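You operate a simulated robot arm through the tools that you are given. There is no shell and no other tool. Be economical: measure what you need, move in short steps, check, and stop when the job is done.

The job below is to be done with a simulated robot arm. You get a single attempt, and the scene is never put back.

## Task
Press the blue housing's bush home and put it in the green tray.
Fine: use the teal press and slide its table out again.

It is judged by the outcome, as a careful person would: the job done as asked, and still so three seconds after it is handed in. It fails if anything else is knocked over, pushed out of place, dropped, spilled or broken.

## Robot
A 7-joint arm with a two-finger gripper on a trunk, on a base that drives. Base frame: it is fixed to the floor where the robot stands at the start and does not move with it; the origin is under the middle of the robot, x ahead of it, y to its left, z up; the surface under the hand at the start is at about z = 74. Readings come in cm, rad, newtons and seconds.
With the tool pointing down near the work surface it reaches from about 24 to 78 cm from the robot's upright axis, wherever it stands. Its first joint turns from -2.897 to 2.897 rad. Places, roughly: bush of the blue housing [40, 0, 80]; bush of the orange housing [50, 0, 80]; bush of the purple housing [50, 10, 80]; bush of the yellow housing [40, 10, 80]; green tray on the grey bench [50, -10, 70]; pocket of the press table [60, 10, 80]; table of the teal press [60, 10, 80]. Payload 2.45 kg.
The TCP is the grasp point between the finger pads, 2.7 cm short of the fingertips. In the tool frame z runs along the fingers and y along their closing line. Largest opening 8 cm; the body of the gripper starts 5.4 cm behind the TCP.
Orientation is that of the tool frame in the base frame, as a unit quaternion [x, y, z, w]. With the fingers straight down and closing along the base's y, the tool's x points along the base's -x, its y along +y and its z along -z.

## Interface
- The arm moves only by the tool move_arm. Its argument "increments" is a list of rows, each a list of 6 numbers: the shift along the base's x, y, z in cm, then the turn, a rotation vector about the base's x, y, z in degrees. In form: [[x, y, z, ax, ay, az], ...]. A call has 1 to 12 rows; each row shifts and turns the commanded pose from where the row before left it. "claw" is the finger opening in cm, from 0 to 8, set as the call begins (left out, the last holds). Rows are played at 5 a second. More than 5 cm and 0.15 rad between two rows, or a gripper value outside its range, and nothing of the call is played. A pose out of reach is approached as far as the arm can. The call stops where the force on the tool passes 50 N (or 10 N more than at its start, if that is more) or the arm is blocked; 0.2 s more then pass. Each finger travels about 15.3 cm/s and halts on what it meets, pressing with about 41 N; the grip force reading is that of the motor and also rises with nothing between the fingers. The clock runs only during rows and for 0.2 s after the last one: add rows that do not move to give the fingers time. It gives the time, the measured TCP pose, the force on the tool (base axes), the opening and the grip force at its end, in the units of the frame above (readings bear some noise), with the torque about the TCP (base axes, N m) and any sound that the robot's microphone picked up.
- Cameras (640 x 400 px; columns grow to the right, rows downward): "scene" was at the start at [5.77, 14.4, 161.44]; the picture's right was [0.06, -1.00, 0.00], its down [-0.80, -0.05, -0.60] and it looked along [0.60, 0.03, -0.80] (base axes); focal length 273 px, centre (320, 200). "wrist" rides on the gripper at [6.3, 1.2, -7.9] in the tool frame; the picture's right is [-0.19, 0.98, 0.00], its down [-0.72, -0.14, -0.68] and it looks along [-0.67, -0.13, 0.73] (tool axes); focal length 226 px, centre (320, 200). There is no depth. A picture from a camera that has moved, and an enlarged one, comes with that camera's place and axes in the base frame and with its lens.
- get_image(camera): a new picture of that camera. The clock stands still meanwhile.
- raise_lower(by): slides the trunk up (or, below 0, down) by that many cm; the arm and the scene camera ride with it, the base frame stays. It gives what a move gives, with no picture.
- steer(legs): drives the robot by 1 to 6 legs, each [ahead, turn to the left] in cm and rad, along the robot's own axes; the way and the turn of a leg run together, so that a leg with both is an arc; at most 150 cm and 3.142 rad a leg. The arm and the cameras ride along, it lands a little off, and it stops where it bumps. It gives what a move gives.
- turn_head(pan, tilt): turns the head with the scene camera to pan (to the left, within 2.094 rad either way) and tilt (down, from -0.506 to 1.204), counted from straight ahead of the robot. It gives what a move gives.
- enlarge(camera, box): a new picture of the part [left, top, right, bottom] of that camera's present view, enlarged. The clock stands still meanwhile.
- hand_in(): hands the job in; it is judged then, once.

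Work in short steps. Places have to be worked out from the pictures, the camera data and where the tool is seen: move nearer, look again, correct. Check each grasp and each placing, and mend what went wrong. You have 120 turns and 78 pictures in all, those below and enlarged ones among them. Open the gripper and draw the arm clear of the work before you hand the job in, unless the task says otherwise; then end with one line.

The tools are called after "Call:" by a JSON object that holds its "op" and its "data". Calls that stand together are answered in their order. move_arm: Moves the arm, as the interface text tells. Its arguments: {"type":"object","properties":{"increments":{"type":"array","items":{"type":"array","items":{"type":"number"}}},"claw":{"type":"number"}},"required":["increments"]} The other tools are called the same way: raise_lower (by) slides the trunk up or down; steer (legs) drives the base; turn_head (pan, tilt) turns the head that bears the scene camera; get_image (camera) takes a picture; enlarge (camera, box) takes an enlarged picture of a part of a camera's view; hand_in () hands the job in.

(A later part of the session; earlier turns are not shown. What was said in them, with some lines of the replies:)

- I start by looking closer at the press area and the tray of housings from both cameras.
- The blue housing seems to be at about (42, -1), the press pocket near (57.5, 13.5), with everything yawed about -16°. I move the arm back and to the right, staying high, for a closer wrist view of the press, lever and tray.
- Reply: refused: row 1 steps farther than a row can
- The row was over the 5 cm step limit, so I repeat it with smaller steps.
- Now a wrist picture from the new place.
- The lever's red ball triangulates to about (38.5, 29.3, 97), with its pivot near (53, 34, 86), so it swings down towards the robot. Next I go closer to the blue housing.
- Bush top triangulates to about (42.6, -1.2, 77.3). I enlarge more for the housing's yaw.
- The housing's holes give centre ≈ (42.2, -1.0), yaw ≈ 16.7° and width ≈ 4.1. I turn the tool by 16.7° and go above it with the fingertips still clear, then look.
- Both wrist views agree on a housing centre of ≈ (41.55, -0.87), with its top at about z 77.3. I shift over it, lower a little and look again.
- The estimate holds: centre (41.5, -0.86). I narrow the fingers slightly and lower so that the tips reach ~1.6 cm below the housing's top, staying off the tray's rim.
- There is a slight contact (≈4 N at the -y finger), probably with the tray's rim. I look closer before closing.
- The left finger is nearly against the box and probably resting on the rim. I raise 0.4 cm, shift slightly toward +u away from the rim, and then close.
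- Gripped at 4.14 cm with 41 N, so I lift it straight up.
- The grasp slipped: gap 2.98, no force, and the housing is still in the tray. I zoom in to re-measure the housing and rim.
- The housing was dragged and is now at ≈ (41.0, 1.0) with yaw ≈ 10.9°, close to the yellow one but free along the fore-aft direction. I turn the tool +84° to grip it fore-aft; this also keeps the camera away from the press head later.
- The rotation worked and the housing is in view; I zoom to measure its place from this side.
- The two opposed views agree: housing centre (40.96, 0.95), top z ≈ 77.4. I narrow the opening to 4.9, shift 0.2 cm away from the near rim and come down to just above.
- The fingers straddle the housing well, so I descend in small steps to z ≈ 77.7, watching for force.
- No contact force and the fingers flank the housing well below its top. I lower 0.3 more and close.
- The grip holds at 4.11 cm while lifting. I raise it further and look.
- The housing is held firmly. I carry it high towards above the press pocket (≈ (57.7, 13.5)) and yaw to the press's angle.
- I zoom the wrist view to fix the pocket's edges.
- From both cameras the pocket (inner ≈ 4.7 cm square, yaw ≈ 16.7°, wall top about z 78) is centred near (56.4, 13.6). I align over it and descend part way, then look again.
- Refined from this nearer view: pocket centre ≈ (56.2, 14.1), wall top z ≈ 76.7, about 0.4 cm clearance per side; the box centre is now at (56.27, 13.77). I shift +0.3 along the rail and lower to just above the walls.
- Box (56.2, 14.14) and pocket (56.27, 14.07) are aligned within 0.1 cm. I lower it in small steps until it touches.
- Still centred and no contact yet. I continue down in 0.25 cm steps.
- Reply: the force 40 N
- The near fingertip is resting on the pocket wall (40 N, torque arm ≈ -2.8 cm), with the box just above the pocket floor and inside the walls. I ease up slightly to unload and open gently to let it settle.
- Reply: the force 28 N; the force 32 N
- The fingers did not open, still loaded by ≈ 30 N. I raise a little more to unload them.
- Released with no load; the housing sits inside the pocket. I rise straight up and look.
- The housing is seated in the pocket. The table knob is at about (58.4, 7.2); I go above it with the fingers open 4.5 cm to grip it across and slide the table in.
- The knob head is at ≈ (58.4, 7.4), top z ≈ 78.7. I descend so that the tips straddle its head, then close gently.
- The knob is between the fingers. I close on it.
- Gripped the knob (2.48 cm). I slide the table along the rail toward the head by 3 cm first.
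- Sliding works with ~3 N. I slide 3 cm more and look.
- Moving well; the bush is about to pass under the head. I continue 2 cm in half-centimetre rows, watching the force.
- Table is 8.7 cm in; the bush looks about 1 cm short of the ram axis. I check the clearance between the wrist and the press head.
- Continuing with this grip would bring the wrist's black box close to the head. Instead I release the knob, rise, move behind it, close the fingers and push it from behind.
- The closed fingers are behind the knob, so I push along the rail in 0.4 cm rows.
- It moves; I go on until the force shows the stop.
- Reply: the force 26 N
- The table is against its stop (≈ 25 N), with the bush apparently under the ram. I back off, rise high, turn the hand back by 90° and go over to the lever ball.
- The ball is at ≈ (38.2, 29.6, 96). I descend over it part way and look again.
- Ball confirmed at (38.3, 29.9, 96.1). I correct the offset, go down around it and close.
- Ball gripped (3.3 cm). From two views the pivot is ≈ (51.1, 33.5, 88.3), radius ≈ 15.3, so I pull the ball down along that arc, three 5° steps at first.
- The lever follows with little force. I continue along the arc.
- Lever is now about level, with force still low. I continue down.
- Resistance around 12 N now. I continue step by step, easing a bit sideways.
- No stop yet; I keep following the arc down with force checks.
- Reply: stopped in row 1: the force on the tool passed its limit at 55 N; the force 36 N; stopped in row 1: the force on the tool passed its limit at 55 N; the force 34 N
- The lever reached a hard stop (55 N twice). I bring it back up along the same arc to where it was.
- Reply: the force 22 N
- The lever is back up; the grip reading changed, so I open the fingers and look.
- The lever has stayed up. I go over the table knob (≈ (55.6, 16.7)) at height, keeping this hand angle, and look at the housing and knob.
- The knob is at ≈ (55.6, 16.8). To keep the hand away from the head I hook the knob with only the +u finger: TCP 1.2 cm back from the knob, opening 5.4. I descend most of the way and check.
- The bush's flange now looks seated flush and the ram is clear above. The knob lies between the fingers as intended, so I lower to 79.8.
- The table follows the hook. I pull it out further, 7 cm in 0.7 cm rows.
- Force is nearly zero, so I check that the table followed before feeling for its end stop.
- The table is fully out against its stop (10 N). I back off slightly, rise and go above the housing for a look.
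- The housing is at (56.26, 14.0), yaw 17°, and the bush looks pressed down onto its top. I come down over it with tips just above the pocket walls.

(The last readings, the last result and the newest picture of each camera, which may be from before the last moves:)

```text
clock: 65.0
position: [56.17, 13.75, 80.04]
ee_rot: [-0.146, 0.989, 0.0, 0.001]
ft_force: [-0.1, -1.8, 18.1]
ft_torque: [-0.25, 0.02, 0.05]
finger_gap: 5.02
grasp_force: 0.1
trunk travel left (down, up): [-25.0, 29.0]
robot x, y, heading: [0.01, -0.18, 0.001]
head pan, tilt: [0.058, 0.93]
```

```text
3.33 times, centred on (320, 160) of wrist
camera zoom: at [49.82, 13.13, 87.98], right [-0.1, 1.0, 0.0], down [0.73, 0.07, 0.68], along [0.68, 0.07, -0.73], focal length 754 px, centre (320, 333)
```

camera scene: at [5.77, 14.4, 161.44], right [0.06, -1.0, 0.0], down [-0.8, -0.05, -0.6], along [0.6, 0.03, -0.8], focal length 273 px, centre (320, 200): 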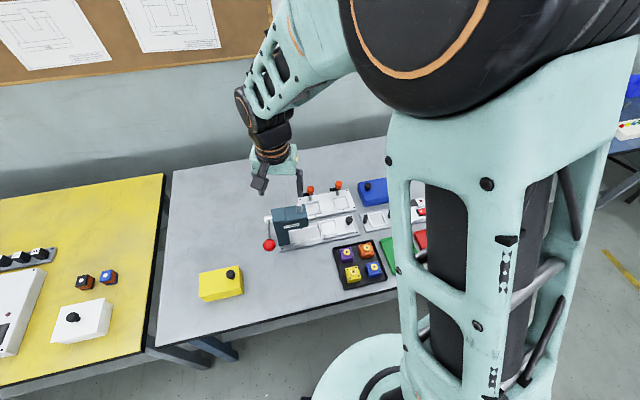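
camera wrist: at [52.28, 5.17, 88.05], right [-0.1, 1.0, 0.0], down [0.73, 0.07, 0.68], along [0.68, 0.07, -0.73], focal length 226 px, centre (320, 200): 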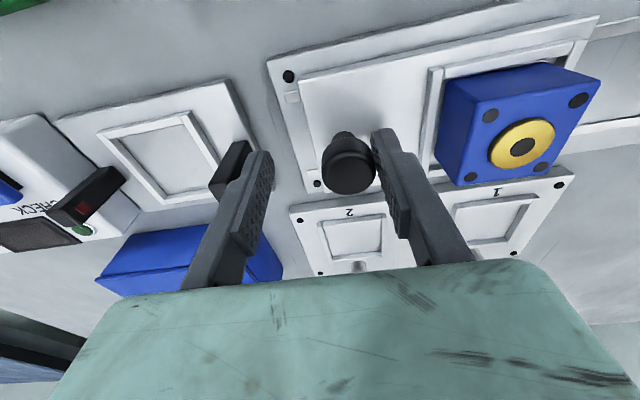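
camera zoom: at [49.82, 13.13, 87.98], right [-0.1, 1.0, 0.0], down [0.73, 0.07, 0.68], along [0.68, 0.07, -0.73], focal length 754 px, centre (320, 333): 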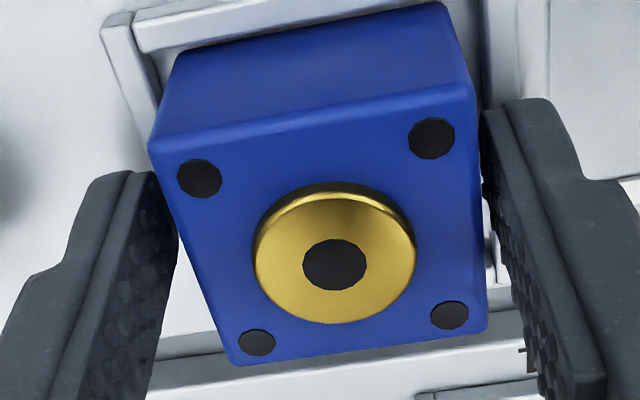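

The bush flange now sits flat on the housing. The tips touch the walls (18 N), so I raise 0.3 and close.

Call:
{"op": "move_arm", "data": {"increments": [[0, 0.05, 0.3, 0, 0, 0], [0, 0, 0, 0, 0, 0]]}}

Call:
{"op": "move_arm", "data": {"increments": [[0, 0, 0, 0, 0, 0], [0, 0, 0, 0, 0, 0], [0, 0, 0, 0, 0, 0]], "claw": 3}}

Call:
{"op": "move_arm", "data": {"increments": [[0, 0, 0.4, 0, 0, 0], [0, 0, 0.6, 0, 0, 0], [0, 0, 0.6, 0, 0, 0], [0, 0, 0, 0, 0, 0]]}}

```text
clock: 65.6
position: [56.12, 13.96, 79.97]
ee_rot: [-0.146, 0.989, 0.0, 0.0]
ft_force: [-0.3, -0.6, 0.0]
ft_torque: [0.02, -0.01, 0.01]
finger_gap: 5.3
grasp_force: 0.1
trunk travel left (down, up): [-25.0, 29.0]
robot x, y, heading: [0.03, -0.58, 0.001]
head pan, tilt: [0.058, 0.93]
```

```text
clock: 66.4
position: [56.2, 13.98, 80.17]
ee_rot: [-0.147, 0.989, 0.001, 0.0]
ft_force: [0.0, 0.4, 0.3]
ft_torque: [-0.03, 0.0, 0.02]
finger_gap: 4.1
grasp_force: 41.2
trunk travel left (down, up): [-25.0, 29.0]
robot x, y, heading: [-0.2, -0.52, 0.0]
head pan, tilt: [0.058, 0.93]
```

```text
clock: 67.4
position: [56.27, 13.95, 81.72]
ee_rot: [-0.146, 0.989, 0.001, -0.001]
ft_force: [0.7, 0.5, -1.5]
ft_torque: [0.01, -0.01, 0.04]
finger_gap: 4.14
grasp_force: 41.0
trunk travel left (down, up): [-25.0, 29.0]
robot x, y, heading: [0.03, -0.15, 0.001]
head pan, tilt: [0.058, 0.93]
```

Held at 4.14 cm while lifting. I raise it gently further and take a look.

Call:
{"op": "move_arm", "data": {"increments": [[0, 0, 1, 0, 0, 0], [0, 0, 1.5, 0, 0, 0], [0, 0, 1.5, 0, 0, 0], [0, 0, 2, 0, 0, 0], [0, 0, 2, 0, 0, 0], [0, 0, 2, 0, 0, 0], [0, 0, 0, 0, 0, 0]]}}

Call:
{"op": "get_image", "data": {"camera": "wrist"}}

```text
clock: 69.0
position: [56.33, 14.05, 91.71]
ee_rot: [-0.146, 0.989, 0.001, 0.0]
ft_force: [-0.2, 0.5, -0.6]
ft_torque: [0.0, 0.01, 0.03]
finger_gap: 4.11
grasp_force: 41.0
trunk travel left (down, up): [-25.0, 29.0]
robot x, y, heading: [0.21, -0.32, -0.001]
head pan, tilt: [0.058, 0.93]
```

```text
7 pictures are left
camera wrist: at [49.88, 13.26, 99.7], right [-0.1, 1.0, 0.0], down [0.73, 0.07, 0.68], along [0.68, 0.07, -0.73], focal length 226 px, centre (320, 200)
```

wrist: 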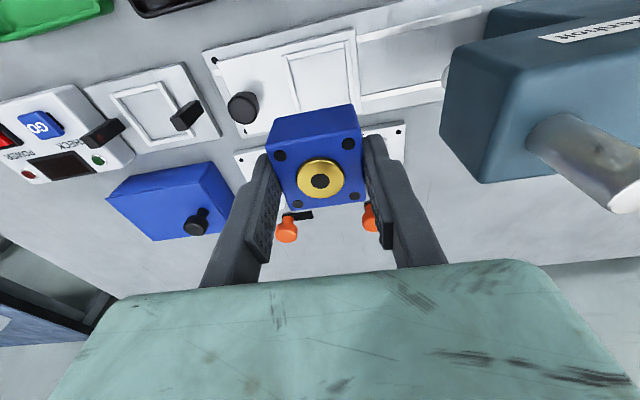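

Firmly held, with the bush flush. The green tray's centre works out at ≈ (49.2, -11), so I carry the housing there at height.

Call:
{"op": "move_arm", "data": {"increments": [[-1.02, -3.58, 0, 0, 0, 0], [-1.02, -3.58, 0, 0, 0, 0], [-1.02, -3.58, 0, 0, 0, 0], [-1.02, -3.58, 0, 0, 0, 0], [-1.02, -3.58, 0, 0, 0, 0], [-1.02, -3.58, 0, 0, 0, 0], [-1.02, -3.58, 0, 0, 0, 0], [0, 0, 0, 0, 0, 0]]}}

Call:
{"op": "get_image", "data": {"camera": "wrist"}}

```text
clock: 70.8
position: [49.16, -11.17, 91.65]
ee_rot: [-0.146, 0.989, 0.001, 0.001]
ft_force: [-0.1, 1.0, -0.7]
ft_torque: [-0.01, 0.01, 0.02]
finger_gap: 4.1
grasp_force: 41.3
trunk travel left (down, up): [-25.0, 29.0]
robot x, y, heading: [0.16, -0.07, 0.001]
head pan, tilt: [0.058, 0.93]
```

```text
6 pictures are left
camera wrist: at [42.69, -11.86, 99.77], right [-0.1, 1.0, 0.0], down [0.73, 0.07, 0.68], along [0.68, 0.07, -0.73], focal length 226 px, centre (320, 200)
```

wrist: 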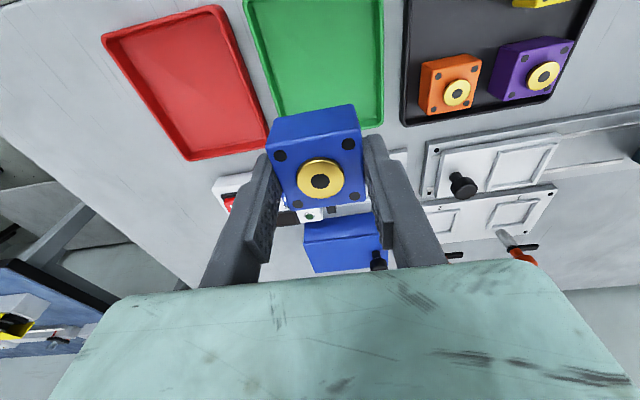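

The drop point falls inside the green tray. I shift 1.5 cm nearer for more margin and descend to just above the floor.

Call:
{"op": "move_arm", "data": {"increments": [[-1.44, -0.3, -3, 0, 0, 0], [0, 0, -3, 0, 0, 0], [0, 0, -3, 0, 0, 0], [0, 0, -1.5, 0, 0, 0], [0, 0, 0, 0, 0, 0]]}}

Call:
{"op": "get_image", "data": {"camera": "wrist"}}

```text
clock: 72.0
position: [47.74, -11.38, 81.27]
ee_rot: [-0.147, 0.989, 0.001, 0.0]
ft_force: [0.1, -0.5, -0.7]
ft_torque: [-0.02, 0.02, 0.0]
finger_gap: 4.13
grasp_force: 40.9
trunk travel left (down, up): [-25.0, 29.0]
robot x, y, heading: [0.09, -0.22, 0.002]
head pan, tilt: [0.058, 0.93]
```

```text
5 pictures are left
camera wrist: at [41.3, -12.06, 89.29], right [-0.1, 1.0, 0.0], down [0.73, 0.07, 0.68], along [0.68, 0.07, -0.73], focal length 226 px, centre (320, 200)
```

wrist: 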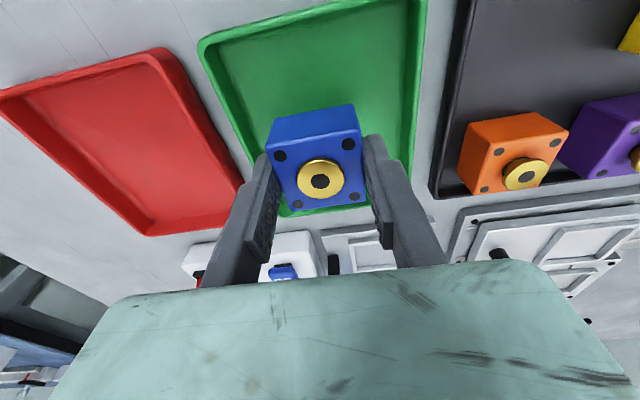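

The drop point sits well inside the green tray's rim. I lower in small rows until it touches the floor.

Call:
{"op": "move_arm", "data": {"increments": [[0, 0, -0.8, 0, 0, 0], [0, 0, -0.8, 0, 0, 0], [0, 0, -0.5, 0, 0, 0], [0, 0, -0.3, 0, 0, 0], [0, 0, 0, 0, 0, 0]]}}

Call:
{"op": "move_arm", "data": {"increments": [[0, 0, -0.25, 0, 0, 0], [0, 0, 0, 0, 0, 0]]}}

```text
clock: 73.2
position: [47.65, -11.38, 78.91]
ee_rot: [-0.147, 0.989, 0.001, -0.001]
ft_force: [0.1, -0.1, -1.4]
ft_torque: [0.03, -0.01, -0.02]
finger_gap: 4.12
grasp_force: 40.8
trunk travel left (down, up): [-25.0, 29.0]
robot x, y, heading: [0.14, -0.14, 0.001]
head pan, tilt: [0.058, 0.93]
```

```text
clock: 73.8
position: [47.72, -11.34, 78.6]
ee_rot: [-0.147, 0.989, 0.001, -0.001]
ft_force: [-0.3, 0.1, -1.4]
ft_torque: [-0.01, 0.01, 0.0]
finger_gap: 4.14
grasp_force: 41.0
trunk travel left (down, up): [-25.0, 29.0]
robot x, y, heading: [-0.39, -0.2, 0.001]
head pan, tilt: [0.058, 0.93]
```

No contact yet, so I go on in 0.2 cm steps.

Call:
{"op": "move_arm", "data": {"increments": [[0, 0, -0.2, 0, 0, 0], [0, 0, -0.2, 0, 0, 0], [0, 0, 0, 0, 0, 0]]}}

Call:
{"op": "move_arm", "data": {"increments": [[0, 0, -0.2, 0, 0, 0], [0, 0, 0, 0, 0, 0]]}}

```text
clock: 74.6
position: [47.65, -11.39, 78.4]
ee_rot: [-0.146, 0.989, 0.002, 0.0]
ft_force: [-0.6, 0.3, -1.3]
ft_torque: [0.03, 0.0, 0.02]
finger_gap: 4.11
grasp_force: 41.8
trunk travel left (down, up): [-25.0, 29.0]
robot x, y, heading: [0.09, 0.31, -0.004]
head pan, tilt: [0.058, 0.93]
```

```text
clock: 75.2
position: [47.55, -11.53, 78.06]
ee_rot: [-0.146, 0.989, 0.0, 0.001]
ft_force: [-0.5, 1.4, 12.0]
ft_torque: [-0.06, 0.26, -0.03]
finger_gap: 4.11
grasp_force: 40.9
trunk travel left (down, up): [-25.0, 29.0]
robot x, y, heading: [0.16, 0.28, -0.003]
head pan, tilt: [0.058, 0.93]
```

It touched the floor (12 N). I open moderately and rise straight up.

Call:
{"op": "move_arm", "data": {"increments": [[0, 0, 0.1, 0, 0, 0], [0, 0, 0, 0, 0, 0], [0, 0, 0, 0, 0, 0]], "claw": 5.4}}

Call:
{"op": "move_arm", "data": {"increments": [[0, 0, 1, 0, 0, 0], [0, 0, 2, 0, 0, 0], [0, 0, 4, 0, 0, 0], [0, 0, 4, 0, 0, 0], [0, 0, 4, 0, 0, 0], [0, 0, 0, 0, 0, 0]]}}

Call:
{"op": "get_image", "data": {"camera": "wrist"}}

```text
clock: 76.0
position: [47.58, -11.5, 78.1]
ee_rot: [-0.146, 0.989, 0.001, 0.0]
ft_force: [-0.8, 0.7, -1.1]
ft_torque: [0.01, 0.02, -0.03]
finger_gap: 5.41
grasp_force: 0.0
trunk travel left (down, up): [-25.0, 29.0]
robot x, y, heading: [-0.04, -0.13, 0.001]
head pan, tilt: [0.058, 0.93]
```

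```text
clock: 77.4
position: [47.61, -11.46, 93.22]
ee_rot: [-0.146, 0.989, 0.0, 0.0]
ft_force: [0.6, -0.3, 0.3]
ft_torque: [0.0, -0.01, 0.01]
finger_gap: 5.41
grasp_force: 0.1
trunk travel left (down, up): [-25.0, 29.0]
robot x, y, heading: [-0.1, 0.04, -0.001]
head pan, tilt: [0.058, 0.93]
```

```text
4 pictures are left
camera wrist: at [41.16, -12.26, 101.35], right [-0.1, 1.0, 0.0], down [0.73, 0.07, 0.68], along [0.68, 0.07, -0.73], focal length 226 px, centre (320, 200)
```

wrist: 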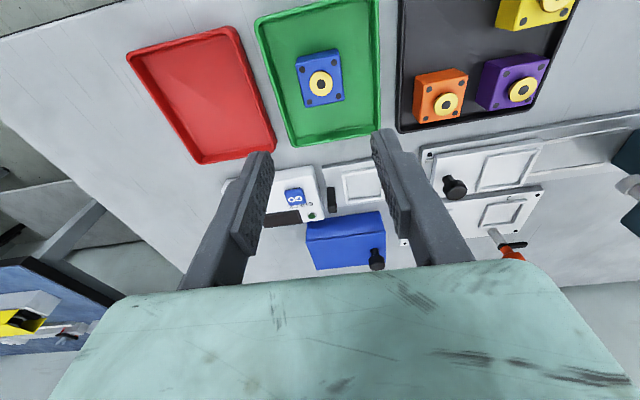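

The housing lies flat in the green tray. I check the bush's seating against the unpressed ones, and the table and lever, once more.

Call:
{"op": "enlarge", "data": {"camera": "wrist", "box": [256, 20, 416, 120]}}

Call:
{"op": "get_image", "data": {"camera": "scene"}}

```text
4.00 times, centred on (336, 70) of wrist
camera zoom: at [41.16, -12.26, 101.35], right [-0.1, 1.0, 0.0], down [0.73, 0.07, 0.68], along [0.68, 0.07, -0.73], focal length 904 px, centre (256, 720)
```

zoom: 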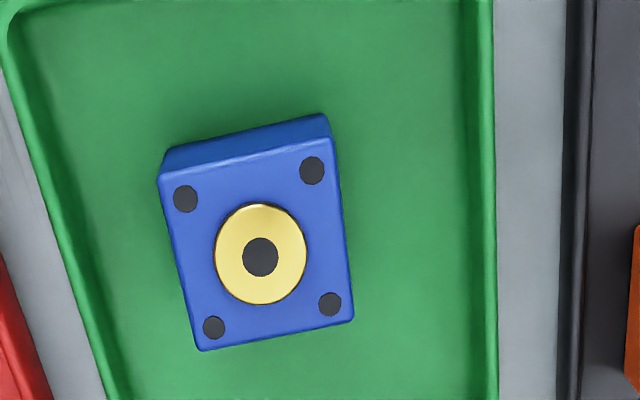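

```text
2 pictures are left
camera scene: at [5.75, 14.36, 161.44], right [0.06, -1.0, 0.0], down [-0.8, -0.05, -0.6], along [0.6, 0.04, -0.8], focal length 273 px, centre (320, 200)
```

scene: 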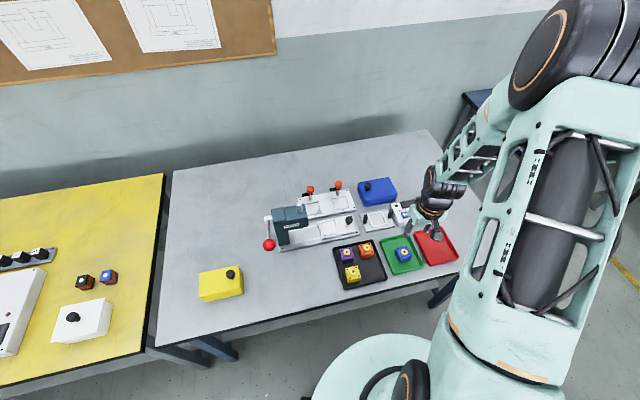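

The bush is seated, the housing is in the green tray, the table is out and the lever is up. I raise the arm a bit more and hand in.

Call:
{"op": "move_arm", "data": {"increments": [[0, 0, 4, 0, 0, 0], [0, 0, 4, 0, 0, 0], [0, 0, 0, 0, 0, 0]]}}

Call:
{"op": "hand_in", "data": {}}

```text
clock: 78.2
position: [47.48, -11.49, 101.17]
ee_rot: [-0.147, 0.989, 0.0, -0.001]
ft_force: [0.0, 0.1, 0.6]
ft_torque: [0.0, 0.0, 0.0]
finger_gap: 5.39
grasp_force: 0.1
trunk travel left (down, up): [-25.0, 29.0]
robot x, y, heading: [0.07, -0.29, -0.006]
head pan, tilt: [0.058, 0.93]
```

```text
The job is handed in.
```

I pressed the blue housing's bush home in the teal press, put the housing in the green tray and slid the press table back out; on the first grasp the housing slipped and shifted about 2 cm inside the black tray before I regripped it.
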